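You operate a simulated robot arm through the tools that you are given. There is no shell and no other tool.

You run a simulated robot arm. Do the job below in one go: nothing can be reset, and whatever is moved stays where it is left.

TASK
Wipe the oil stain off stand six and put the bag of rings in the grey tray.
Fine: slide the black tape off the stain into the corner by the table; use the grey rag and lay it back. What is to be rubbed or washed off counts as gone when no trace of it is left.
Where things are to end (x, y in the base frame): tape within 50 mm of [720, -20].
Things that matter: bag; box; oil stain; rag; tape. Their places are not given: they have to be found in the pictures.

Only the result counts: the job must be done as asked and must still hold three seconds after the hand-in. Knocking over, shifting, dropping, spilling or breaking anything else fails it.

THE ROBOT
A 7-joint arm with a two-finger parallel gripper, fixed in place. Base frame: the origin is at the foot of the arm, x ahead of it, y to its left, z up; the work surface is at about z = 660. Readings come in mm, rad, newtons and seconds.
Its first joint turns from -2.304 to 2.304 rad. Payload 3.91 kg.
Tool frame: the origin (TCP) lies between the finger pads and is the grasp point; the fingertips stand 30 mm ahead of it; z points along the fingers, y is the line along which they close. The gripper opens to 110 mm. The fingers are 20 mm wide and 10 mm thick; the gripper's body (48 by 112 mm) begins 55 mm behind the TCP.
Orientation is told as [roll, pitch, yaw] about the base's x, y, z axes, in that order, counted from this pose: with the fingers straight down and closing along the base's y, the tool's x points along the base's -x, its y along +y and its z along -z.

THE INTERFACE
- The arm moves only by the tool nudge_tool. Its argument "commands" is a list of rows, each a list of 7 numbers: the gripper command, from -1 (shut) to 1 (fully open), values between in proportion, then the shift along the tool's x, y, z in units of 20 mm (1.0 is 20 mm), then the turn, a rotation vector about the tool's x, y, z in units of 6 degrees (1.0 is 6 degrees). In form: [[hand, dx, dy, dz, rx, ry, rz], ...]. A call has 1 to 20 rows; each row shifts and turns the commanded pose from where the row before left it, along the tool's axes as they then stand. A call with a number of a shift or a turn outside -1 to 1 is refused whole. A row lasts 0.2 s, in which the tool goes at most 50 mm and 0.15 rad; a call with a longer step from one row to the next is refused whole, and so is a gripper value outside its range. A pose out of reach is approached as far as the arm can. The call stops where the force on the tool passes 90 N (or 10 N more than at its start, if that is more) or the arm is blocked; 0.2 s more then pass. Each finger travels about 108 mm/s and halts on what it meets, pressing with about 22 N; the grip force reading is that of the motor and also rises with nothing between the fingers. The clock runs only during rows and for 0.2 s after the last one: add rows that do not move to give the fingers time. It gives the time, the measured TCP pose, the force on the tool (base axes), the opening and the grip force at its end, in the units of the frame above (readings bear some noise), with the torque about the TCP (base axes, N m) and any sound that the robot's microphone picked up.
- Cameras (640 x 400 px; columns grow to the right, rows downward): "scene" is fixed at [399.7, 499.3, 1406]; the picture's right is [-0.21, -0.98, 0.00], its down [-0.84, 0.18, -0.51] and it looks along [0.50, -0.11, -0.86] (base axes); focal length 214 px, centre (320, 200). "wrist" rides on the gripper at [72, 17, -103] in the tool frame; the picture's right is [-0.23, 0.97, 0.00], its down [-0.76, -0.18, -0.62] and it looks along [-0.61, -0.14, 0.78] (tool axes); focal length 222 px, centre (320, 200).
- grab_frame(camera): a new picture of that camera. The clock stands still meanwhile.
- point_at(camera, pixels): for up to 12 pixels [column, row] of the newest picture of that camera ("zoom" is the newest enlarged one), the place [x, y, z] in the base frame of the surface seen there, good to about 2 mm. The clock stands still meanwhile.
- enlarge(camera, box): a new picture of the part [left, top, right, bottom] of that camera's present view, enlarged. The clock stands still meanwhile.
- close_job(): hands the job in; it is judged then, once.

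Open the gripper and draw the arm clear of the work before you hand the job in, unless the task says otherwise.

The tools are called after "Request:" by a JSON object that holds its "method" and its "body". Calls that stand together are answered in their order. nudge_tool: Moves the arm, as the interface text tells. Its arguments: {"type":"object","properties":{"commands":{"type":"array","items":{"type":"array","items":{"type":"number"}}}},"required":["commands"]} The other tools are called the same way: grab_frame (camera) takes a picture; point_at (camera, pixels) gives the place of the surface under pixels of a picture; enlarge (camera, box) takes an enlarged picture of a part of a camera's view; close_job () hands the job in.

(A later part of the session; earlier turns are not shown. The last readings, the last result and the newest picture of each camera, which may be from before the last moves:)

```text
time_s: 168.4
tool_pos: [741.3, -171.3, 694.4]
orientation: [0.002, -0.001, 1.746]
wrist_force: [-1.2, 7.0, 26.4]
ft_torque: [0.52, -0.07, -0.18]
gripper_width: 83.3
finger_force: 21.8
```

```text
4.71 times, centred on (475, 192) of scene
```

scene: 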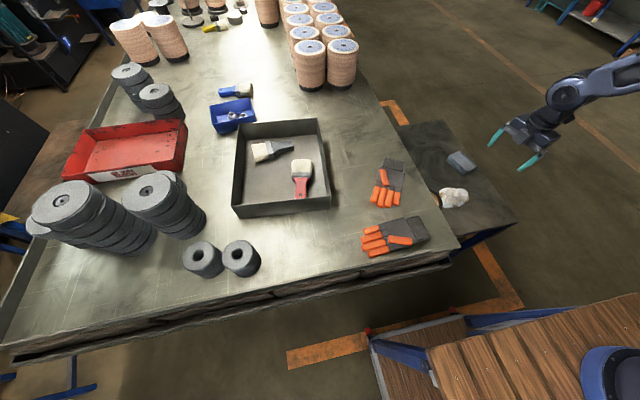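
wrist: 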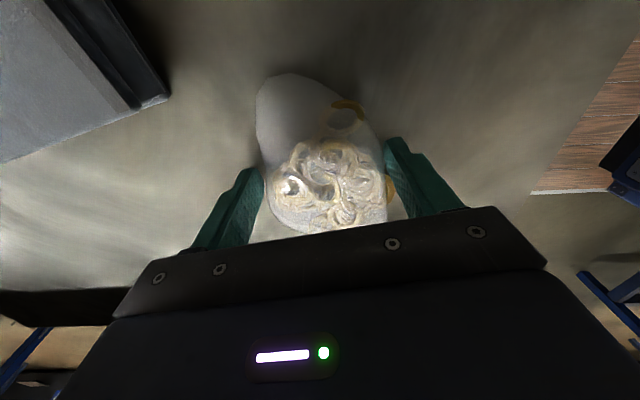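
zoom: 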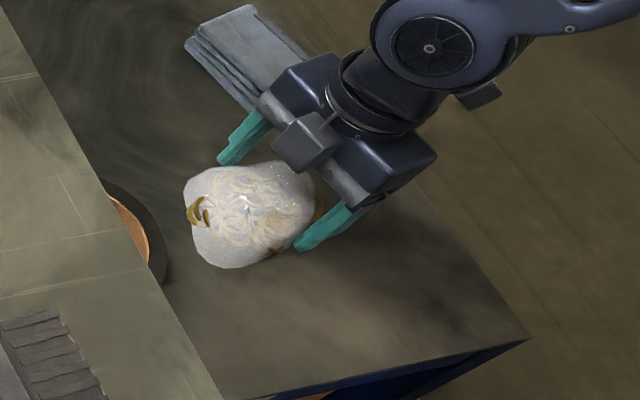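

Dragging works and the bag is free of the tape. I now rotate it in place to yaw 45°.

Request:
{"method": "nudge_tool", "body": {"commands": [[-1, 0, 0, 0, 0, 0, 0.7], [-1, 0, 0, 0, 0, 0, 0.7], [-1, 0, 0, 0, 0, 0, 0.7], [-1, 0, 0, 0, 0, 0, 0.7], [-1, 0, 0, 0, 0, 0, 0.7], [-1, 0, 0, 0, 0, 0, 0.7], [-1, 0, 0, 0, 0, 0, 0.7], [-1, 0, 0, 0, 0, 0, 0.7], [-1, 0, 0, 0, 0, 0, 0.7], [-1, 0, 0, 0, 0, 0, 0.7], [-1, 0, 0, 0, 0, 0, 0.7], [-1, 0, 0, 0, 0, 0, 0.7], [-1, 0, 0, 0, 0, 0, 0.77], [-1, 0, 0, 0, 0, 0, 0]]}}

Request:
{"method": "grab_frame", "body": {"camera": "wrist"}}

Request:
{"method": "enlarge", "body": {"camera": "scene", "box": [420, 150, 530, 235]}}

```text
time_s: 171.4
tool_pos: [741.6, -171.1, 694.1]
orientation: [0.0, -0.001, 0.787]
wrist_force: [1.2, 0.6, 21.8]
ft_torque: [-0.02, -0.38, 0.03]
gripper_width: 82.3
finger_force: 22.5
```

```text
taken
```

wrist: 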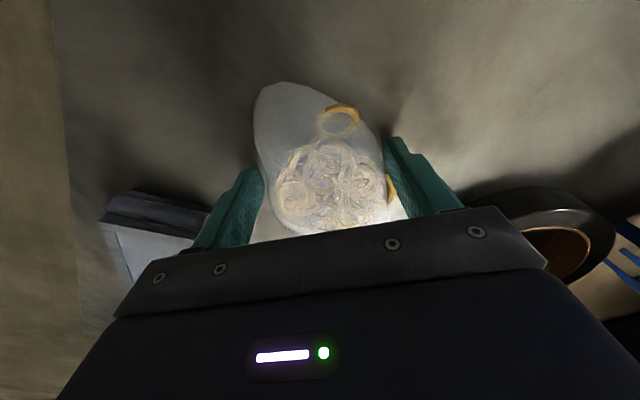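

```text
4.71 times, centred on (475, 192) of scene
```

zoom: 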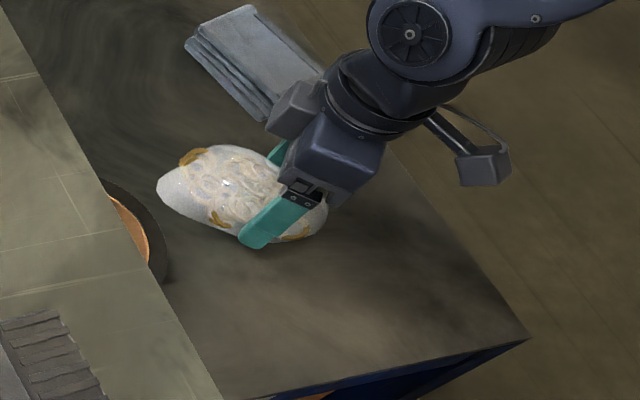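

The bag turned with the gripper. I drag it along the tool's x toward the corner, first two thirds.

Request:
{"method": "nudge_tool", "body": {"commands": [[-1, 0.65, 0.02, 0, 0, 0, 0], [-1, 0.65, 0.02, 0, 0, 0, 0], [-1, 0.65, 0.02, 0, 0, 0, 0], [-1, 0.65, 0.02, 0, 0, 0, 0], [-1, 0.65, 0.02, 0, 0, 0, 0], [-1, 0.65, 0.02, 0, 0, 0, 0], [-1, 0.65, 0.02, 0, 0, 0, 0], [-1, 0.65, 0.02, 0, 0, 0, 0], [-1, 0.65, 0.02, 0, 0, 0, 0], [-1, 0.65, 0.02, 0, 0, 0, 0], [-1, 0, 0, 0, 0, 0, 0]]}}

Request:
{"method": "grab_frame", "body": {"camera": "wrist"}}

Request:
{"method": "enlarge", "body": {"camera": "scene", "box": [440, 170, 550, 255]}}

```text
time_s: 173.8
tool_pos: [646.7, -260.5, 692.2]
orientation: [0.0, 0.0, 0.786]
wrist_force: [0.5, 1.6, 11.0]
ft_torque: [-0.06, -0.49, 0.05]
gripper_width: 82.7
finger_force: 21.6
```

```text
taken
```

wrist: 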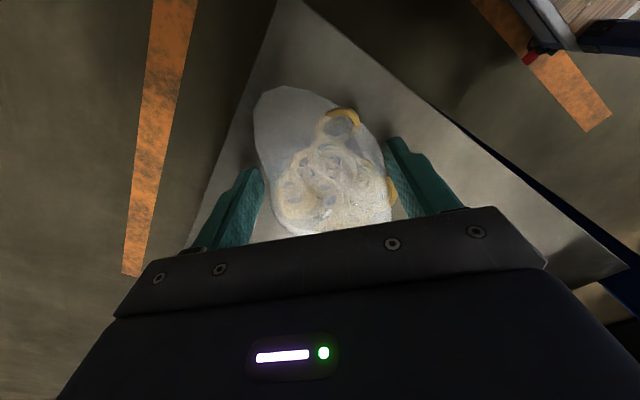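

```text
4.71 times, centred on (495, 212) of scene
```

zoom: 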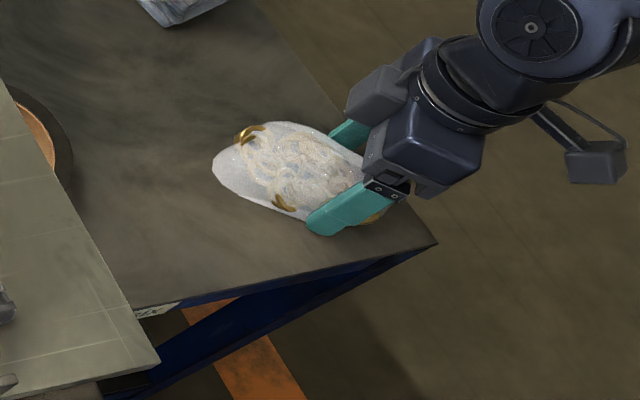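

The bag narrow end is near the corner. TCP is 87 mm inside the corner on the diagonal with 7 mm lateral offset; I drag it on to about 22 mm inside, centred.

Request:
{"method": "nudge_tool", "body": {"commands": [[-1, 0.5, 0.06, 0, 0, 0, 0], [-1, 0.5, 0.06, 0, 0, 0, 0], [-1, 0.5, 0.06, 0, 0, 0, 0], [-1, 0.5, 0.06, 0, 0, 0, 0], [-1, 0.5, 0.06, 0, 0, 0, 0], [-1, 0.5, 0.06, 0, 0, 0, 0], [-1, 0.25, 0, 0, 0, 0, 0], [-1, 0, 0, 0, 0, 0, 0]]}}

Request:
{"method": "grab_frame", "body": {"camera": "wrist"}}

Request:
{"method": "enlarge", "body": {"camera": "scene", "box": [450, 180, 550, 260]}}

```text
time_s: 175.6
tool_pos: [594.4, -301.9, 692.5]
orientation: [0.001, 0.0, 0.789]
wrist_force: [2.9, 4.0, 19.1]
ft_torque: [0.0, -0.61, 0.15]
gripper_width: 82.7
finger_force: 22.0
```

```text
taken
```

wrist: 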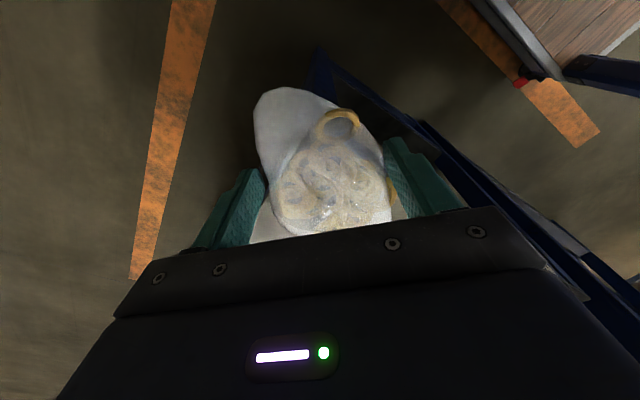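

```text
5.00 times, centred on (500, 220) of scene
```

zoom: 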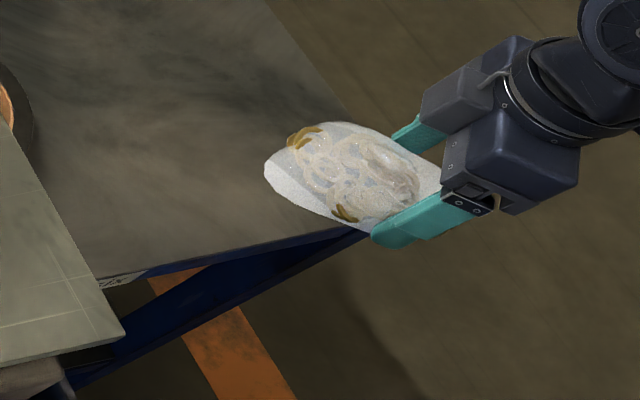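

The bag lies over the corner with its ring mass (≈(360,175) in the zoom) still inside the stand, and the fingers are just outside the two edges. I open, lower 14 mm past the surface, and look.

Request:
{"method": "nudge_tool", "body": {"commands": [[-0.2, 0, 0, 0, 0, 0, 0], [0.4, 0, 0, 0, 0, 0, 0], [0.8, 0, 0, 0, 0, 0, 0], [0.9, 0, 0, 0, 0, 0, 0], [0.9, 0, 0, 0, 0, 0, 0]]}}

Request:
{"method": "grab_frame", "body": {"camera": "wrist"}}

Request:
{"method": "enlarge", "body": {"camera": "scene", "box": [450, 180, 550, 260]}}

```text
time_s: 176.8
tool_pos: [597.1, -300.7, 693.8]
orientation: [0.001, 0.0, 0.79]
wrist_force: [-0.3, 0.9, 0.6]
ft_torque: [0.0, 0.02, -0.03]
gripper_width: 104.2
finger_force: 0.0
```

```text
taken
```

wrist: 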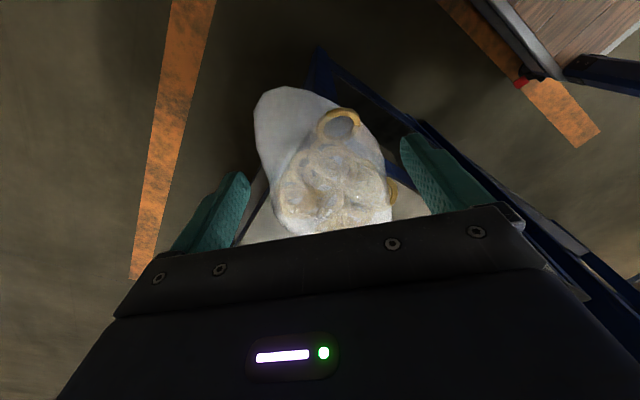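

```text
5.00 times, centred on (500, 220) of scene
```

zoom: 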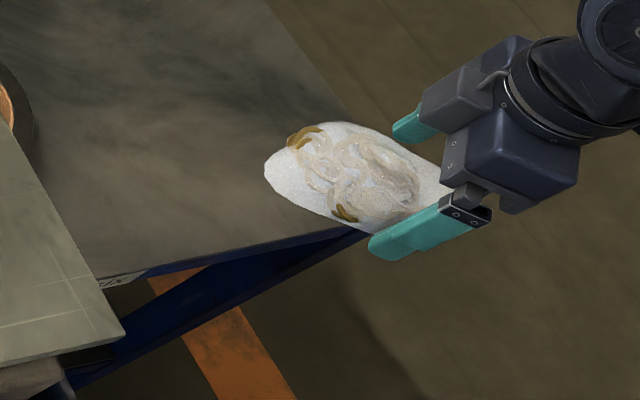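

The bag rests stable over the corner. I lower 15 mm slowly with the fingers outside both edges.

Request:
{"method": "nudge_tool", "body": {"commands": [[1, 0, 0, 0.25, 0, 0, 0], [1, 0, 0, 0.25, 0, 0, 0], [1, 0, 0, 0.25, 0, 0, 0], [1, 0, 0, 0, 0, 0, 0]]}}

Request:
{"method": "grab_frame", "body": {"camera": "wrist"}}

```text
time_s: 177.8
tool_pos: [596.8, -302.2, 678.6]
orientation: [-0.001, 0.001, 0.788]
wrist_force: [0.4, -0.1, 0.1]
ft_torque: [0.02, -0.01, -0.01]
gripper_width: 110.2
finger_force: 0.2
```

```text
taken
```

wrist: 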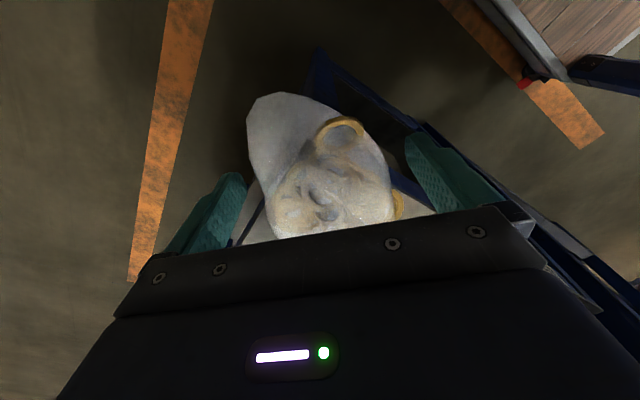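

No contact; fingertips are at z≈649, below the surface. I close on the bag slowly.

Request:
{"method": "nudge_tool", "body": {"commands": [[0.8, 0, 0, 0, 0, 0, 0], [0.7, 0, 0, 0, 0, 0, 0], [0.6, 0, 0, 0, 0, 0, 0], [0.5, 0, 0, 0, 0, 0, 0], [0.4, 0, 0, 0, 0, 0, 0], [0, 0, 0, 0, 0, 0, 0], [-1, 0, 0, 0, 0, 0, 0], [-1, 0, 0, 0, 0, 0, 0], [-1, 0, 0, 0, 0, 0, 0]]}}

Request:
{"method": "grab_frame", "body": {"camera": "wrist"}}

Request:
{"method": "enlarge", "body": {"camera": "scene", "box": [450, 180, 550, 260]}}

```text
time_s: 179.8
tool_pos: [596.7, -301.5, 677.7]
orientation: [0.0, 0.0, 0.789]
wrist_force: [1.1, -0.9, -0.6]
ft_torque: [0.03, -0.01, -0.05]
gripper_width: 85.3
finger_force: 22.1
```

```text
taken
```

wrist: 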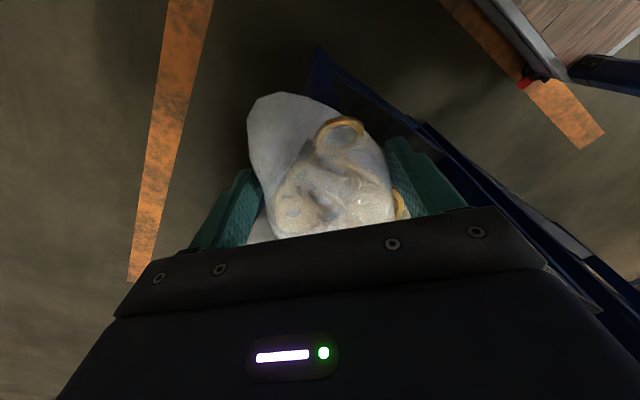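

```text
5.00 times, centred on (500, 220) of scene
```

zoom: 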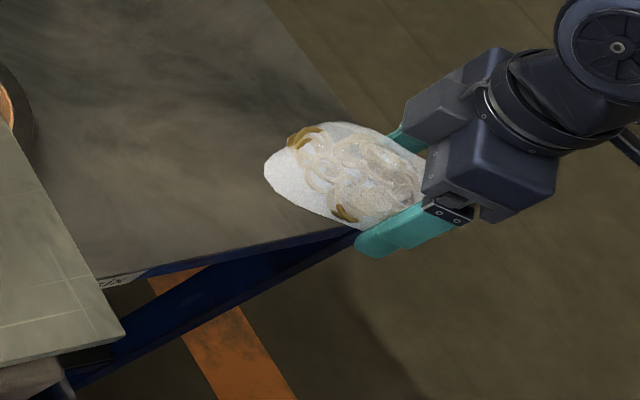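

Now the squeeze gives no vertical wedge force at all (−0.6 N). I lift slowly 8 mm and check width and force.

Request:
{"method": "nudge_tool", "body": {"commands": [[-1, 0, 0, -0.05, 0, 0, 0], [-1, 0, 0, -0.05, 0, 0, 0], [-1, 0, 0, -0.1, 0, 0, 0], [-1, 0, 0, -0.1, 0, 0, 0], [-1, 0, 0, -0.1, 0, 0, 0], [-1, 0, 0, 0, 0, 0, 0]]}}

Request:
{"method": "grab_frame", "body": {"camera": "wrist"}}

Request:
{"method": "enlarge", "body": {"camera": "scene", "box": [450, 180, 550, 260]}}

```text
time_s: 181.2
tool_pos: [597.0, -300.5, 685.5]
orientation: [-0.001, 0.0, 0.789]
wrist_force: [0.3, -0.1, -2.5]
ft_torque: [-0.07, 0.01, 0.02]
gripper_width: 85.1
finger_force: 22.1
```

```text
taken
```

wrist: 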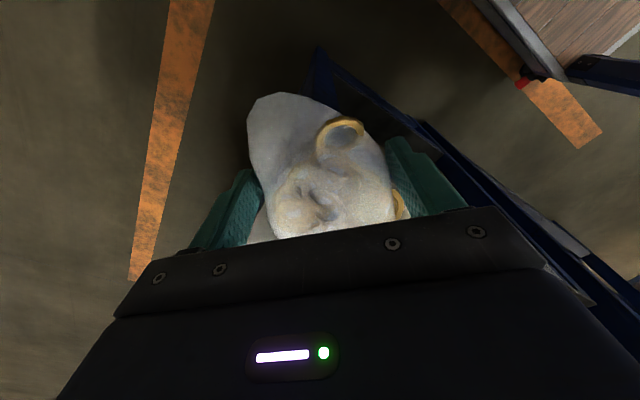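

```text
5.00 times, centred on (500, 220) of scene
```

zoom: 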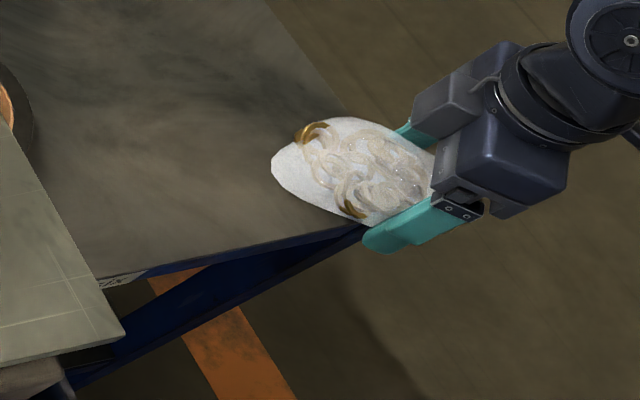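

It holds: width steady at 85 mm and −2.5 N (the bag's weight). I lift on slowly while moving inward over the stand.

Request:
{"method": "nudge_tool", "body": {"commands": [[-1, 0, 0, -0.2, 0, 0, 0], [-1, 0, 0, -0.2, 0, 0, 0], [-1, -0.3, 0, -0.2, 0, 0, 0], [-1, -0.3, 0, -0.3, 0, 0, 0], [-1, -0.3, 0, -0.3, 0, 0, 0], [-1, -0.3, 0, -0.3, 0, 0, 0], [-1, -0.3, 0, -0.3, 0, 0, 0], [-1, 0, 0, 0, 0, 0, 0]]}}

Request:
{"method": "grab_frame", "body": {"camera": "wrist"}}

Request:
{"method": "enlarge", "body": {"camera": "scene", "box": [440, 160, 550, 245]}}

```text
time_s: 183.0
tool_pos: [617.7, -280.0, 722.5]
orientation: [-0.002, 0.0, 0.789]
wrist_force: [-0.5, -0.5, -2.4]
ft_torque: [-0.01, 0.04, 0.01]
gripper_width: 85.3
finger_force: 21.5
```

```text
taken
```

wrist: 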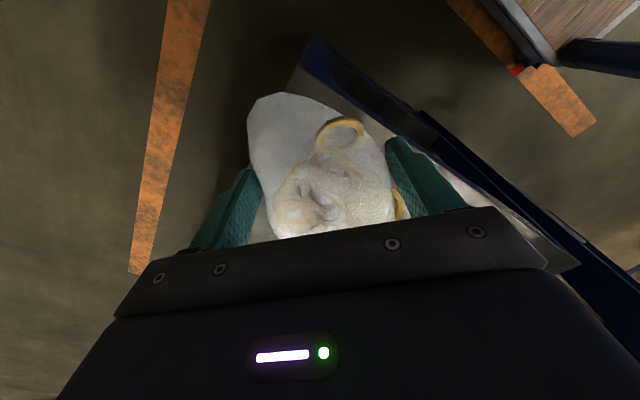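

```text
4.71 times, centred on (495, 202) of scene
```

zoom: 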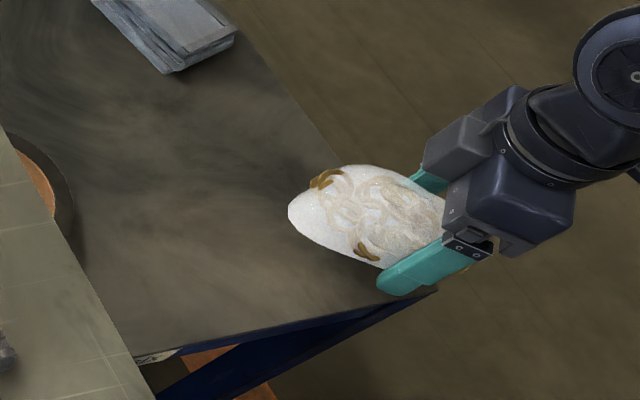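

The bag hangs level and secure (85.3 mm, −2.4 N). I raise it straight up to about z 1040.

Request:
{"method": "nudge_tool", "body": {"commands": [[-1, 0, 0, -0.6, 0, 0, 0], [-1, 0, 0, -0.8, 0, 0, 0], [-1, 0, 0, -0.8, 0, 0, 0], [-1, 0, 0, -0.8, 0, 0, 0], [-1, 0, 0, -0.8, 0, 0, 0], [-1, 0, 0, -0.8, 0, 0, 0], [-1, 0, 0, -0.8, 0, 0, 0], [-1, 0, 0, -0.8, 0, 0, 0], [-1, 0, 0, -0.8, 0, 0, 0], [-1, 0, 0, -0.8, 0, 0, 0], [-1, 0, 0, -0.8, 0, 0, 0], [-1, 0, 0, -0.8, 0, 0, 0], [-1, 0, 0, -0.8, 0, 0, 0], [-1, 0, 0, -0.8, 0, 0, 0], [-1, 0, 0, -0.8, 0, 0, 0], [-1, 0, 0, -0.8, 0, 0, 0], [-1, 0, 0, -0.8, 0, 0, 0], [-1, 0, 0, -0.8, 0, 0, 0], [-1, 0, 0, -0.8, 0, 0, 0], [-1, 0, 0, 0, 0, 0, 0]]}}

Request:
{"method": "grab_frame", "body": {"camera": "wrist"}}

```text
time_s: 187.2
tool_pos: [618.1, -281.7, 1023.4]
orientation: [-0.001, 0.0, 0.786]
wrist_force: [-1.1, -0.4, -2.5]
ft_torque: [-0.02, 0.03, -0.01]
gripper_width: 85.3
finger_force: 21.7
```

```text
taken
```

wrist: 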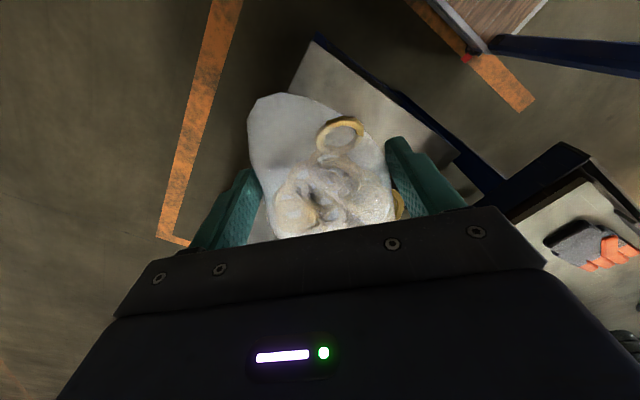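

Secure at z 1023. I rotate to yaw 0 and then travel in +y at this height over the gloves to the tray.

Request:
{"method": "nudge_tool", "body": {"commands": [[-1, 0, 0, -0.3, 0, 0, 0.75], [-1, 0, 0, -0.3, 0, 0, 0.75], [-1, 0, 0, -0.3, 0, 0, 0.75], [-1, 0, 0, 0, 0, 0, 0.75], [-1, 0, 0, 0, 0, 0, 0.75], [-1, 0, 0, 0, 0, 0, 0.75], [-1, 0, 0, 0, 0, 0, 0.75], [-1, 0, 0, 0, 0, 0, 0.75], [-1, 0, 0, 0, 0, 0, 0.75], [-1, 0, 0, 0, 0, 0, 0.75], [-1, 0, 0.5, 0, 0, 0, 0], [-1, 0, 0.8, 0, 0, 0, 0], [-1, 0, 0.9, 0, 0, 0, 0], [-1, 0, 0.9, 0, 0, 0, 0], [-1, 0, 0.9, 0, 0, 0, 0], [-1, 0, 0.9, 0, 0, 0, 0], [-1, 0, 0.9, 0, 0, 0, 0], [-1, 0, 0.9, 0, 0, 0, 0], [-1, 0, 0.9, 0, 0, 0, 0], [-1, 0, 0.9, 0, 0, 0, 0]]}}

Request:
{"method": "nudge_tool", "body": {"commands": [[-1, -0.1, 0.9, 0, 0, 0, 0], [-1, -0.1, 0.9, 0, 0, 0, 0], [-1, -0.1, 0.9, 0, 0, 0, 0], [-1, -0.1, 0.9, 0, 0, 0, 0], [-1, -0.1, 0.9, 0, 0, 0, 0], [-1, -0.1, 0.9, 0, 0, 0, 0], [-1, -0.1, 0.9, 0, 0, 0, 0], [-1, -0.1, 0.9, 0, 0, 0, 0], [-1, -0.1, 0.9, 0, 0, 0, 0], [-1, -0.1, 0.9, 0, 0, 0, 0], [-1, -0.1, 0.9, 0, 0, 0, 0], [-1, -0.1, 0.9, 0, 0, 0, 0], [-1, -0.1, 0.9, 0, 0, 0, 0], [-1, -0.1, 0.9, 0, 0, 0, 0], [-1, -0.1, 0.9, 0, 0, 0, 0], [-1, -0.1, 0.9, 0, 0, 0, 0], [-1, -0.1, 0.9, 0, 0, 0, 0], [-1, -0.1, 0.9, 0, 0, 0, 0], [-1, -0.1, 0.9, 0, 0, 0, 0], [-1, 0, 0, 0, 0, 0, 0]]}}

Request:
{"method": "grab_frame", "body": {"camera": "wrist"}}

Request:
{"method": "grab_frame", "body": {"camera": "scene"}}

```text
time_s: 191.4
tool_pos: [618.2, -110.5, 1041.1]
orientation: [0.001, 0.001, 0.001]
wrist_force: [0.1, 0.2, -2.3]
ft_torque: [0.03, 0.05, 0.01]
gripper_width: 85.2
finger_force: 22.2
```

```text
time_s: 195.6
tool_pos: [655.0, 232.5, 1040.8]
orientation: [0.001, 0.0, 0.002]
wrist_force: [-0.7, -0.7, -2.5]
ft_torque: [-0.01, 0.05, -0.01]
gripper_width: 85.1
finger_force: 21.9
```

```text
taken
```

wrist: 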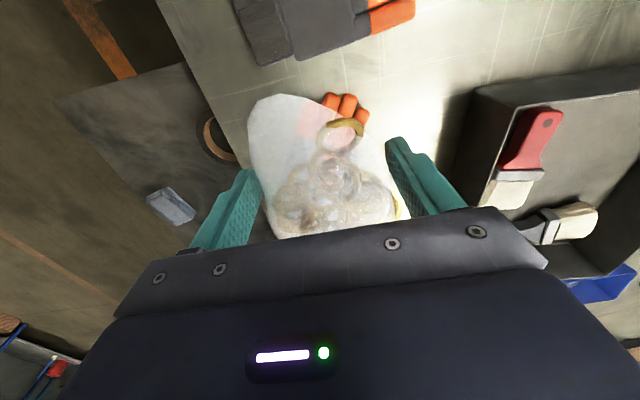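

```text
taken
```

scene: 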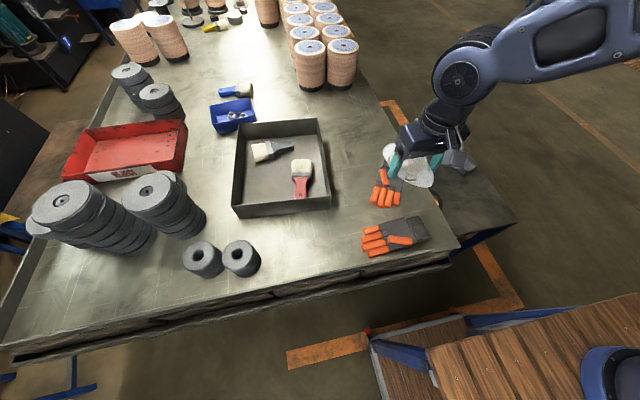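

The tray comes into view at right. I measure tray rim, floor and the brushes from this wrist picture.

Request:
{"method": "point_at", "body": {"camera": "wrist", "pixels": [[480, 88], [638, 66], [545, 118], [515, 165], [512, 190], [575, 220], [535, 228], [600, 120], [630, 120], [600, 180], [480, 170], [560, 190]]}}

Request:
{"method": "point_at", "body": {"camera": "scene", "pixels": [[236, 200], [245, 200], [240, 180], [285, 215], [262, 153], [256, 158], [275, 150], [304, 172], [297, 180], [300, 196], [293, 196], [270, 170]]}}

```text
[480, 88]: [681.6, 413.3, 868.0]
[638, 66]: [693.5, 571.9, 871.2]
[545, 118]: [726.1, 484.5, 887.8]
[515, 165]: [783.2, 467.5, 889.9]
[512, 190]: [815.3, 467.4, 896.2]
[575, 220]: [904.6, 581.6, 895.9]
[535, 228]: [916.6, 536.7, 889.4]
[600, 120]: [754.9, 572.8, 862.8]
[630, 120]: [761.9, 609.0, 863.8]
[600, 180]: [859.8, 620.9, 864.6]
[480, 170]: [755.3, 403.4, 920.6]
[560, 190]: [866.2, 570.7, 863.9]
```

```text
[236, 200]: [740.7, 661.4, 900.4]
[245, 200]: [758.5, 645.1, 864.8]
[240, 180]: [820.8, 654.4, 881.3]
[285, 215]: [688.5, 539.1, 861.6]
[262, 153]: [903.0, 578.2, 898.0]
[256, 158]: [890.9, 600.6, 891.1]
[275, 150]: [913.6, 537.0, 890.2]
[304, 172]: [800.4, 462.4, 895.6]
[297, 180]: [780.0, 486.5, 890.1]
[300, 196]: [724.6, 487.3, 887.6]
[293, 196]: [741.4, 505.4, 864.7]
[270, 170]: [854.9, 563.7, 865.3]
```

The free floor of the tray spans x 700–875, y 505–652. I go over (790,582) at the same height.

Request:
{"method": "nudge_tool", "body": {"commands": [[-1, -0.355, 0.92, 0, 0, 0, 0], [-1, -0.355, 0.92, 0, 0, 0, 0], [-1, -0.355, 0.92, 0, 0, 0, 0], [-1, -0.355, 0.92, 0, 0, 0, 0], [-1, -0.355, 0.92, 0, 0, 0, 0], [-1, -0.355, 0.92, 0, 0, 0, 0], [-1, -0.355, 0.92, 0, 0, 0, 0], [-1, -0.355, 0.92, 0, 0, 0, 0], [-1, -0.355, 0.92, 0, 0, 0, 0], [-1, -0.355, 0.92, 0, 0, 0, 0], [-1, -0.355, 0.92, 0, 0, 0, 0], [-1, -0.355, 0.92, 0, 0, 0, 0], [-1, -0.355, 0.92, 0, 0, 0, 0], [-1, -0.355, 0.92, 0, 0, 0, 0], [-1, -0.355, 0.92, 0, 0, 0, 0], [-1, -0.355, 0.92, 0, 0, 0, 0], [-1, -0.355, 0.92, 0, 0, 0, 0], [-1, -0.355, 0.92, 0, 0, 0, 0], [-1, -0.355, 0.92, 0, 0, 0, 0], [-1, 0, 0, 0, 0, 0, 0]]}}

Request:
{"method": "grab_frame", "body": {"camera": "wrist"}}

Request:
{"method": "enlarge", "body": {"camera": "scene", "box": [200, 70, 360, 230]}}

```text
time_s: 199.8
tool_pos: [787.4, 580.6, 1040.6]
orientation: [0.0, 0.0, 0.004]
wrist_force: [0.3, 0.4, -2.3]
ft_torque: [0.0, 0.07, -0.02]
gripper_width: 85.0
finger_force: 22.2
```

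```text
taken
```

wrist: 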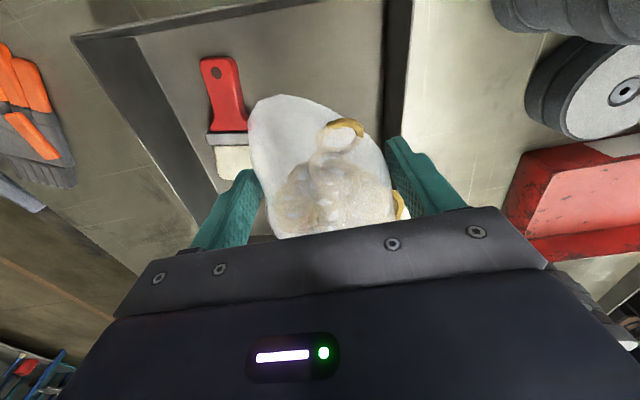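

```text
2.50 times, centred on (280, 150) of scene
```

zoom: 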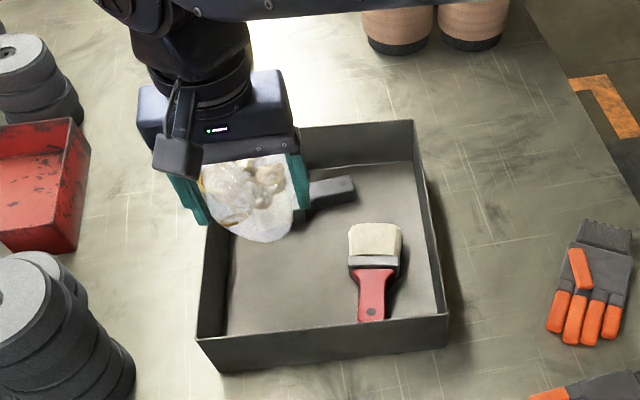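

The bag is over the free part of the tray; the red brush is left of it. I descend to z≈965 (fingertips at rim height) and check.

Request:
{"method": "nudge_tool", "body": {"commands": [[-1, -0.1, 0.1, 0.6, 0, 0, 0], [-1, 0, 0, 0.8, 0, 0, 0], [-1, 0, 0, 0.8, 0, 0, 0], [-1, 0, 0, 0.8, 0, 0, 0], [-1, 0, 0, 0.8, 0, 0, 0], [-1, 0, 0, 0, 0, 0, 0]]}}

Request:
{"method": "grab_frame", "body": {"camera": "wrist"}}

Request:
{"method": "enlarge", "body": {"camera": "scene", "box": [200, 70, 360, 230]}}

```text
time_s: 201.2
tool_pos: [789.4, 584.2, 962.7]
orientation: [0.002, 0.001, 0.004]
wrist_force: [0.0, 0.0, -3.1]
ft_torque: [0.03, 0.05, 0.0]
gripper_width: 84.8
finger_force: 21.6
```

```text
taken
```

wrist: 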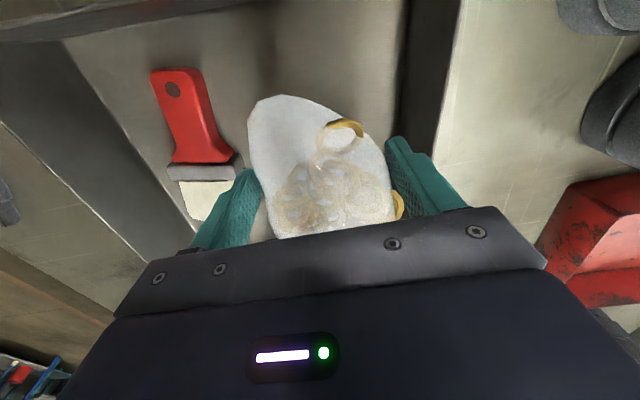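

```text
2.50 times, centred on (280, 150) of scene
```

zoom: 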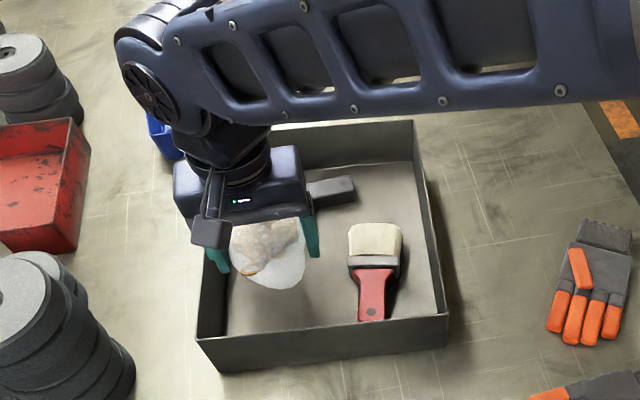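

Clear on all sides; the +y finger is nearest the tray wall, so I shift 8 mm toward −y and descend to z≈903.

Request:
{"method": "nudge_tool", "body": {"commands": [[-1, 0, -0.4, 0.6, 0, 0, 0], [-1, 0, 0, 0.8, 0, 0, 0], [-1, 0, 0, 0.8, 0, 0, 0], [-1, 0, 0, 0.6, 0, 0, 0], [-1, 0, 0, 0.2, 0, 0, 0], [-1, 0, 0, 0, 0, 0, 0]]}}

Request:
{"method": "grab_frame", "body": {"camera": "wrist"}}

Request:
{"method": "enlarge", "body": {"camera": "scene", "box": [200, 70, 360, 230]}}

```text
time_s: 202.6
tool_pos: [789.0, 576.1, 903.7]
orientation: [0.0, -0.001, 0.004]
wrist_force: [0.6, 0.4, -2.8]
ft_torque: [0.0, 0.08, 0.02]
gripper_width: 84.9
finger_force: 22.2
```

```text
taken
```

wrist: 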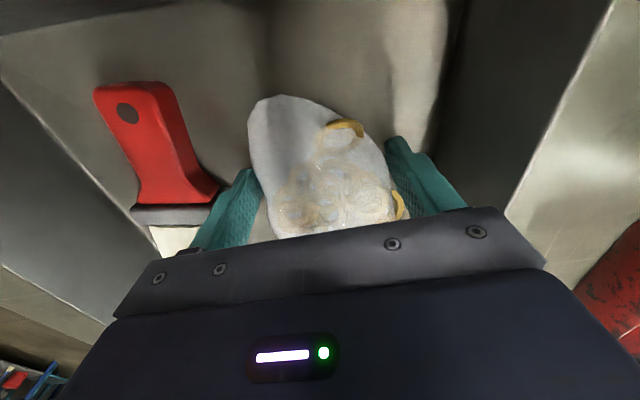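

```text
2.50 times, centred on (280, 150) of scene
```

zoom: 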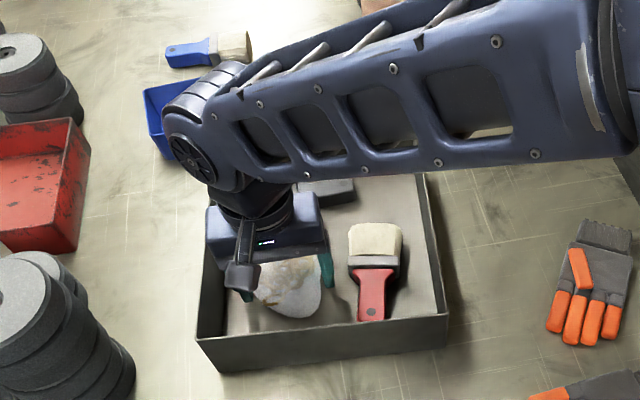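

Fingertips are 9 mm over the tray floor. I lower 7 mm more.

Request:
{"method": "nudge_tool", "body": {"commands": [[-1, 0, 0, 0.15, 0, 0, 0], [-1, 0, 0, 0.15, 0, 0, 0], [-1, 0, 0, 0.05, 0, 0, 0], [-1, 0, 0, 0, 0, 0, 0]]}}

```text
time_s: 203.6
tool_pos: [788.8, 575.7, 897.2]
orientation: [-0.001, 0.0, 0.003]
wrist_force: [0.6, 0.2, -3.6]
ft_torque: [-0.01, 0.07, 0.02]
gripper_width: 84.9
finger_force: 21.6
```

Fingertips are ~3 mm over the floor, the bag about a centimetre. I open gently so that it settles.

Request:
{"method": "nudge_tool", "body": {"commands": [[0.5, 0, 0, 0, 0, 0, 0], [0.55, 0, 0, 0, 0, 0, 0], [0.58, 0, 0, 0, 0, 0, 0], [0.62, 0, 0, 0, 0, 0, 0], [0.68, 0, 0, 0, 0, 0, 0], [0.75, 0, 0, 0, 0, 0, 0], [0.8, 0, 0, 0, 0, 0, 0], [0.8, 0, 0, 0, 0, 0, 0], [0.8, 0, 0, 0, 0, 0, 0]]}}

Request:
{"method": "grab_frame", "body": {"camera": "wrist"}}

```text
time_s: 205.6
tool_pos: [788.4, 575.2, 896.8]
orientation: [0.002, 0.0, 0.004]
wrist_force: [0.1, -0.5, 0.0]
ft_torque: [0.0, 0.02, -0.02]
gripper_width: 99.1
finger_force: 0.0
```

```text
taken
```

wrist: 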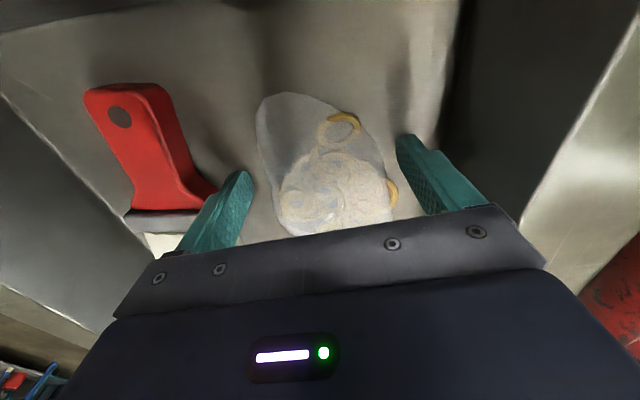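

The bag is down and free of the fingers. I rise straight up.

Request:
{"method": "nudge_tool", "body": {"commands": [[0.8, 0, 0, -0.3, 0, 0, 0], [0.8, 0, 0, -0.5, 0, 0, 0], [0.8, 0, 0, -0.8, 0, 0, 0], [0.8, 0, 0, -1, 0, 0, 0], [0.8, 0, 0, -1, 0, 0, 0], [0.8, 0, 0, -1, 0, 0, 0], [0.8, 0, 0, -1, 0, 0, 0], [0.8, 0, 0, -1, 0, 0, 0], [0.8, 0, 0, -1, 0, 0, 0], [0.8, 0, 0, 0, 0, 0, 0]]}}

Request:
{"method": "grab_frame", "body": {"camera": "wrist"}}

```text
time_s: 207.8
tool_pos: [790.8, 576.6, 1050.2]
orientation: [0.0, 0.002, 0.004]
wrist_force: [0.6, 0.5, 0.2]
ft_torque: [0.02, -0.01, -0.02]
gripper_width: 99.0
finger_force: 0.0
```

```text
taken
```

wrist: 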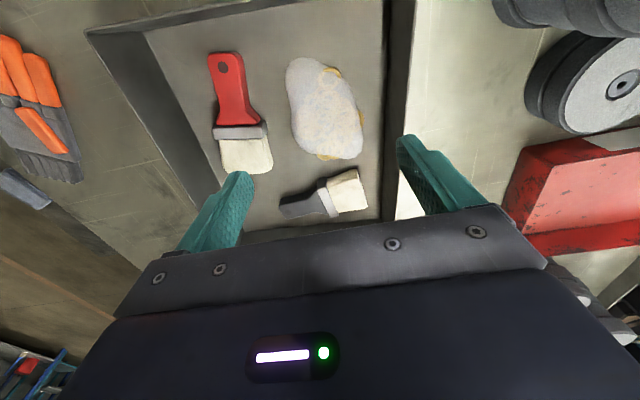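

The bag lies in the grey tray beside the untouched brushes. I return above the stand to check and re-centre the tape.

Request:
{"method": "nudge_tool", "body": {"commands": [[0.8, 0.3, -1, 0, 0, 0, 0], [0.8, 0.3, -1, 0, 0, 0, 0], [0.8, 0.3, -1, 0, 0, 0, 0], [0.8, 0.3, -1, 0, 0, 0, 0], [0.8, 0.3, -1, 0, 0, 0, 0], [0.8, 0.3, -1, 0, 0, 0, 0], [0.8, 0.3, -1, 0, 0, 0, 0], [0.8, 0.3, -1, 0, 0, 0, 0], [0.8, 0.3, -1, 0, 0, 0, 0], [0.8, 0.3, -1, 0, 0, 0, 0], [0.8, 0.3, -1, 0, 0, 0, 0], [0.8, 0.3, -1, 0, 0, 0, 0], [0.8, 0.3, -1, 0, 0, 0, 0], [0.8, 0.3, -1, 0, 0, 0, 0], [0.8, 0.3, -1, 0, 0, 0, 0], [0.8, 0.3, -1, 0, 0, 0, 0], [0.8, 0.3, -1, 0, 0, 0, 0], [0.8, 0.3, -1, 0, 0, 0, 0], [0.8, 0.3, -1, 0, 0, 0, 0], [0.8, 0.3, -1, 0, 0, 0, 0]]}}

Request:
{"method": "nudge_tool", "body": {"commands": [[0, 0.3, -1, 0, 0, 0, 0], [0, 0.3, -1, 0, 0, 0, 0], [0, 0.3, -1, 0, 0, 0, 0], [0, 0.3, -1, 0, 0, 0, 0], [0, 0.3, -1, 0, 0, 0, 0], [0, 0.3, -1, 0, 0, 0, 0], [0, 0.3, -1, 0, 0, 0, 0], [0, 0.3, -1, 0, 0, 0, 0], [0, 0.3, -1, 0, 0, 0, 0], [0, 0.3, -1, 0, 0, 0, 0], [0, 0, 0, 1, 0, 0, 0], [0, 0, 0, 1, 0, 0, 0], [0, 0, 0, 1, 0, 0, 0], [0, 0, 0, 1, 0, 0, 0], [0, 0, 0, 0, 0, 0, 0]]}}

Request:
{"method": "grab_frame", "body": {"camera": "wrist"}}

Request:
{"method": "grab_frame", "body": {"camera": "scene"}}

```text
time_s: 212.0
tool_pos: [669.9, 173.6, 1049.1]
orientation: [-0.001, 0.0, 0.003]
wrist_force: [0.6, 0.7, -0.1]
ft_torque: [0.0, 0.02, 0.02]
gripper_width: 98.9
finger_force: 0.1
```

```text
time_s: 215.2
tool_pos: [612.8, -23.2, 967.1]
orientation: [-0.001, 0.0, 0.002]
wrist_force: [0.0, 0.1, 0.1]
ft_torque: [-0.03, -0.03, 0.01]
gripper_width: 55.0
finger_force: 0.0
```

```text
taken
```

wrist: 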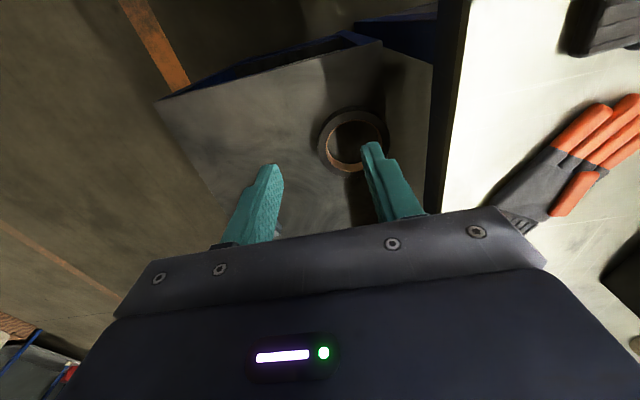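

```text
taken
```

scene: 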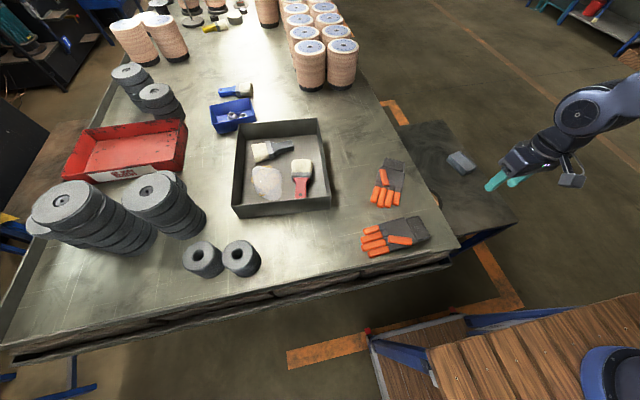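

Bag sits in the tray (266,182). I measure the tape ring.

Request:
{"method": "enlarge", "body": {"camera": "wrist", "box": [305, 95, 405, 185]}}

Request:
{"method": "point_at", "body": {"camera": "wrist", "pixels": [[322, 145], [350, 113], [384, 135], [335, 120], [370, 116], [335, 165], [330, 135], [347, 125], [376, 140], [345, 168]]}}

```text
4.44 times, centred on (355, 140) of wrist
```

zoom: 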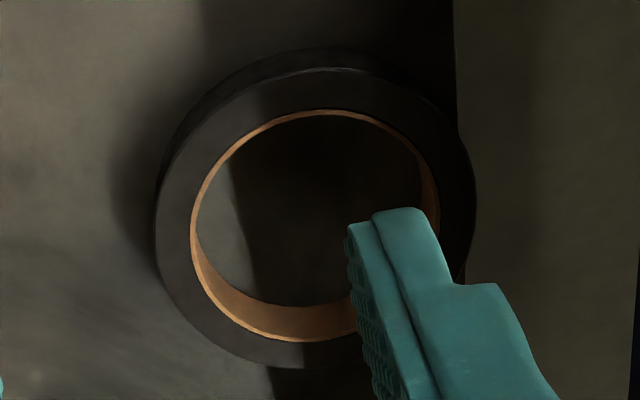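

```text
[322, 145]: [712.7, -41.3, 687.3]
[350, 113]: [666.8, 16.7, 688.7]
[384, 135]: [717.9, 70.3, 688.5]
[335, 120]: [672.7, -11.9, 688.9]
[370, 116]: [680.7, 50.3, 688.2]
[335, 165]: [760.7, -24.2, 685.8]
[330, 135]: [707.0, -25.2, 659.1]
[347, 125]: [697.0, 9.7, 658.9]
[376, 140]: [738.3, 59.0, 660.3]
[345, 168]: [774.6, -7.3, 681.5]
```

The tape is at ≈(726,14), 35 mm off target and slightly over the stand's inner edge; I will pull it back. First I check where the table edge is near there.

Request:
{"method": "point_at", "body": {"camera": "wrist", "pixels": [[474, 15], [466, 60], [458, 110], [450, 160], [446, 200], [450, 60], [440, 120], [425, 60], [410, 90], [400, 60]]}}

Request:
{"method": "nudge_tool", "body": {"commands": [[0, 0, 0, 0, 0, 0, -1], [0, 0, 0, 0, 0, 0, -1], [0, 0, 0, 0, 0, 0, -1], [0, 0, 0, 0, 0, 0, -1], [0, 0, 0, 0, 0, 0, -1], [0, 0, 0, 0, 0, 0, -1], [0, 0, 0, 0, 0, 0, -1], [0, 0, 0, 0, 0, 0, -1], [0, 0, 0, 0, 0, 0, -1], [0, 0, 0, 0, 0, 0, -1], [0, 0, 0, 0, 0, 0, -1], [0, 0, 0, 0, 0, 0, -1], [0, 0, 0, 0, 0, 0, -1], [0, 0, 0, 0, 0, 0, -1], [0, 0, 0, 0, 0, 0, -1], [0, 0, 0, 0, 0, 0, 0]]}}

```text
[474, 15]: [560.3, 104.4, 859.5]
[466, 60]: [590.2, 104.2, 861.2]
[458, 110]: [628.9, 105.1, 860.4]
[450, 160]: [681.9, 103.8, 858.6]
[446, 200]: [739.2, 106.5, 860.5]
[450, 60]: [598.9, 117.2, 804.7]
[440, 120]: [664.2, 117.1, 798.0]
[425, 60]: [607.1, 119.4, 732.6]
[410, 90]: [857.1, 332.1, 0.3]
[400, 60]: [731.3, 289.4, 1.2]
```

```text
time_s: 218.6
tool_pos: [611.3, -25.0, 968.5]
orientation: [0.001, 0.0, 1.574]
wrist_force: [0.4, -0.1, 0.3]
ft_torque: [0.02, -0.03, 0.02]
gripper_width: 55.1
finger_force: 0.0
```

Table edge is at y≈103. For clearance I grip the ring wall on its near-outer side at (686,-26), closing along the diagonal (yaw 135°), and go down to z≈780 to check.

Request:
{"method": "nudge_tool", "body": {"commands": [[0, 0, 0, 0, 0, 0, -1], [0, 0, 0, 0, 0, 0, -1], [0, 0, 0, 0, 0, 0, -1], [0, 0, 0, 0, 0, 0, -1], [0, 0, 0, 0, 0, 0, -1], [0, 0, 0, 0, 0, 0, -1], [0, 0, 0, 0, 0, 0, -1], [0, 0, 0, 0, 0, 0, -0.5], [0, 0.9, -0.87, 0, 0, 0, 0], [0, 0.9, -0.87, 0, 0, 0, 0], [0, 0.89, -0.88, 0.4, 0, 0, 0], [0, 0, 0, 1, 0, 0, 0], [0, 0, 0, 1, 0, 0, 0], [0, 0, 0, 1, 0, 0, 0], [0, 0, 0, 1, 0, 0, 0], [0, 0, 0, 1, 0, 0, 0], [0, 0, 0, 1, 0, 0, 0], [0, 0, 0, 1, 0, 0, 0], [0, 0, 0, 1, 0, 0, 0], [0, 0, 0, 1, 0, 0, 0]]}}

Request:
{"method": "nudge_tool", "body": {"commands": [[0, 0, 0, 0, 0, 0, 0]]}}

Request:
{"method": "grab_frame", "body": {"camera": "wrist"}}

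```text
time_s: 222.8
tool_pos: [685.6, -26.5, 779.5]
orientation: [-0.001, 0.0, 2.358]
wrist_force: [0.0, 0.0, -0.4]
ft_torque: [0.0, -0.03, 0.04]
gripper_width: 54.7
finger_force: 0.1
```

```text
time_s: 223.2
tool_pos: [687.1, -25.3, 781.0]
orientation: [0.0, 0.001, 2.357]
wrist_force: [0.3, -0.4, 0.1]
ft_torque: [0.02, 0.0, 0.0]
gripper_width: 54.7
finger_force: 0.1
```

```text
taken
```

wrist: 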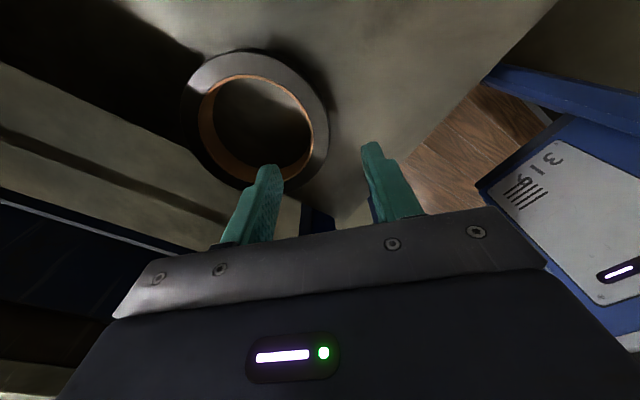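

Same straddle as in the first grip. I descend to z≈698 and close on the wall.

Request:
{"method": "nudge_tool", "body": {"commands": [[0, 0, 0, 1, 0, 0, 0], [0, 0, 0, 1, 0, 0, 0], [0, 0, 0, 1, 0, 0, 0], [0, 0, 0, 0.6, 0, 0, 0], [0, 0, 0, 0.53, 0, 0, 0], [0, 0, 0, 0, 0, 0, 0], [-0.3, 0, 0, 0, 0, 0, 0], [-0.6, 0, 0, 0, 0, 0, 0], [-1, 0, 0, 0, 0, 0, 0], [-1, 0, 0, 0, 0, 0, 0], [-1, 0, 0, 0, 0, 0, 0]]}}

Request:
{"method": "grab_frame", "body": {"camera": "wrist"}}

```text
time_s: 225.6
tool_pos: [686.9, -24.3, 698.1]
orientation: [0.0, 0.001, 2.361]
wrist_force: [-0.4, -0.3, -0.7]
ft_torque: [-0.03, 0.03, 0.03]
gripper_width: 16.5
finger_force: 22.7
```

```text
taken
```

wrist: 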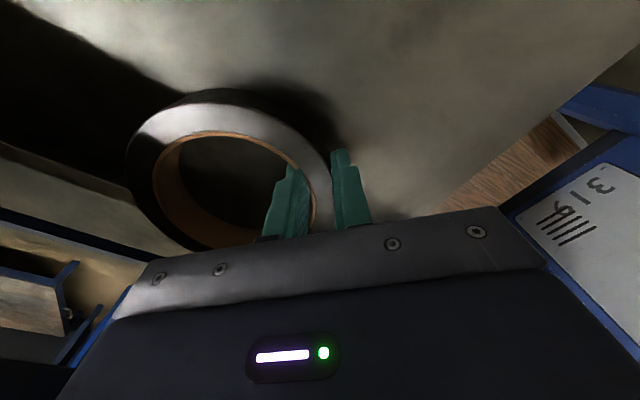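

Wall gripped (16.5 mm). I slide the tape by (−7,−38) mm back to ≈(720,−22), release and rise.

Request:
{"method": "nudge_tool", "body": {"commands": [[-1, 0.22, 0.32, 0, 0, 0, 0], [-1, 0.22, 0.32, 0, 0, 0, 0], [-1, 0.22, 0.32, 0, 0, 0, 0], [-1, 0.22, 0.32, 0, 0, 0, 0], [-1, 0.22, 0.31, 0, 0, 0, 0], [-1, 0, 0, 0, 0, 0, 0], [-0.6, 0, 0, 0, 0, 0, 0], [-0.2, 0, 0, 0, 0, 0, 0], [0, 0, 0, 0, 0, 0, 0], [0, 0, 0, 0, 0, 0, 0], [0, 0, 0, -0.5, 0, 0, 0], [0, 0, 0, -1, 0, 0, 0], [0, 0, 0, -1, 0, 0, 0], [0, 0, 0, -1, 0, 0, 0], [0, 0, 0, -1, 0, 0, 0], [0, 0, 0, -1, 0, 0, 0], [0, 0, 0, -1, 0, 0, 0], [0, 0, 0, -1, 0, 0, 0], [0, 0, 0, -1, 0, 0, 0], [0, 0, 0, 0, 0, 0, 0]]}}

Request:
{"method": "nudge_tool", "body": {"commands": [[0.5, 0, 0, -1, 0, 0, 1], [0.5, 0, 0, -1, 0, 0, 1], [0.5, 0, 0, -1, 0, 0, 1], [1, 0, 0, -1, 0, 0, 1], [1, 0, 0, -1, 0, 0, 1], [1, 0, 0, -1, 0, 0, 1], [1, 0, 0, -1, 0, 0, 1], [1, 0, 0, -1, 0, 0, 1], [1, 0, 0, 0, 0, 0, 1], [1, 0, 0, 0, 0, 0, 1], [1, 0, 0, 0, 0, 0, 1], [1, 0, 0, 0, 0, 0, 1], [1, 0, 0, 0, 0, 0, 1], [1, 0, 0, 0, 0, 0, 1], [1, 0, 0, 0, 0, 0, 1], [1, 0, 0, 0, 0, 0, 0]]}}

Request:
{"method": "grab_frame", "body": {"camera": "wrist"}}

Request:
{"method": "grab_frame", "body": {"camera": "scene"}}

```text
time_s: 229.8
tool_pos: [679.3, -64.2, 868.1]
orientation: [0.001, -0.001, 2.361]
wrist_force: [-0.6, 0.1, 0.3]
ft_torque: [0.02, 0.02, -0.01]
gripper_width: 54.9
finger_force: 0.0
```

```text
time_s: 233.2
tool_pos: [680.9, -63.0, 1028.1]
orientation: [0.0, 0.001, 0.787]
wrist_force: [0.0, 0.1, -0.5]
ft_torque: [-0.03, 0.0, 0.01]
gripper_width: 110.1
finger_force: 0.0
```

```text
taken
```

wrist: 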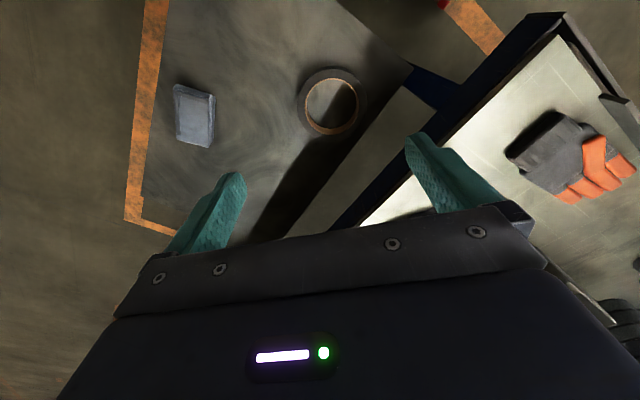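

```text
taken
```

scene: 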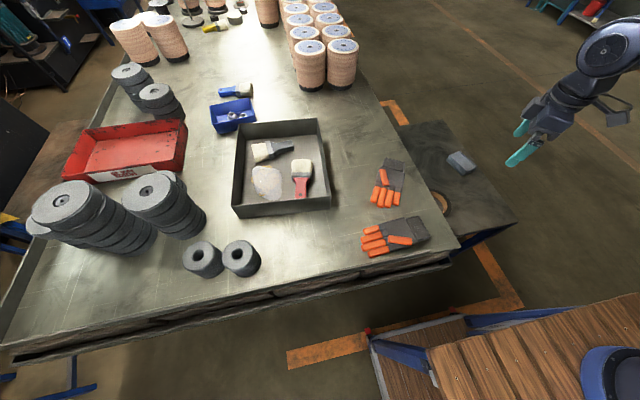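

I verify tape and rag positions and look over the stand for any leftover stain.

Request:
{"method": "point_at", "body": {"camera": "wrist", "pixels": [[300, 97], [364, 105], [330, 70], [330, 135], [195, 115], [178, 88], [213, 93], [178, 135], [210, 142]]}}

Request:
{"method": "enlarge", "body": {"camera": "wrist", "box": [130, 60, 330, 240]}}

Request:
{"method": "enlarge", "body": {"camera": "scene", "box": [385, 110, 485, 172]}}

Request:
{"method": "enlarge", "body": {"camera": "scene", "box": [220, 105, 348, 225]}}

```text
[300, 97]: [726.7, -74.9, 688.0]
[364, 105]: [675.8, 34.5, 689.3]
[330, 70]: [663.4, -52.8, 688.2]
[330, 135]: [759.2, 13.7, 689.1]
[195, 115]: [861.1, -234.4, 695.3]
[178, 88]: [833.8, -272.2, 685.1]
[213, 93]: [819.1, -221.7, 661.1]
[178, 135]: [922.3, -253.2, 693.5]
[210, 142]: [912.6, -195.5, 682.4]
```

```text
2.22 times, centred on (230, 150) of wrist
```

zoom: 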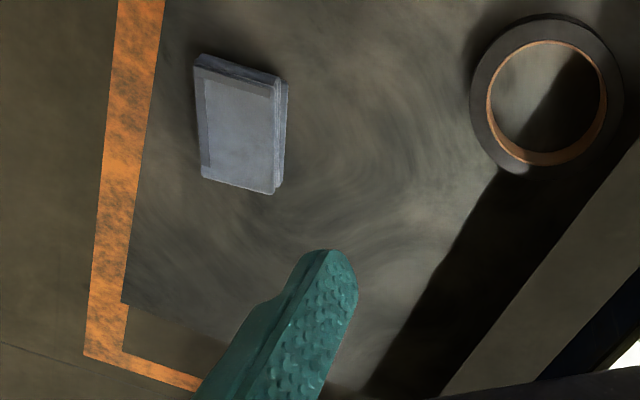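

```text
6.40 times, centred on (435, 141) of scene
```

zoom: 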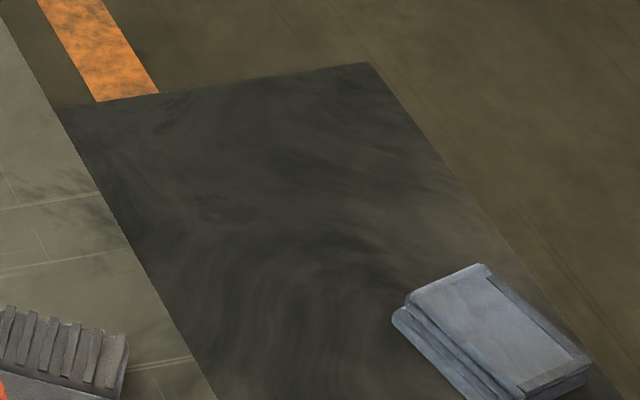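

```text
3.33 times, centred on (284, 165) of scene
```

zoom: 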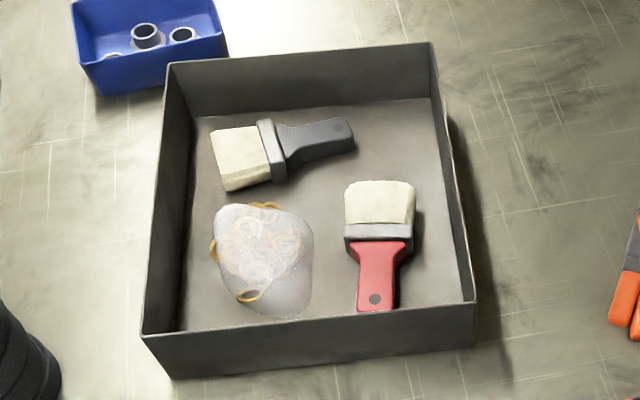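

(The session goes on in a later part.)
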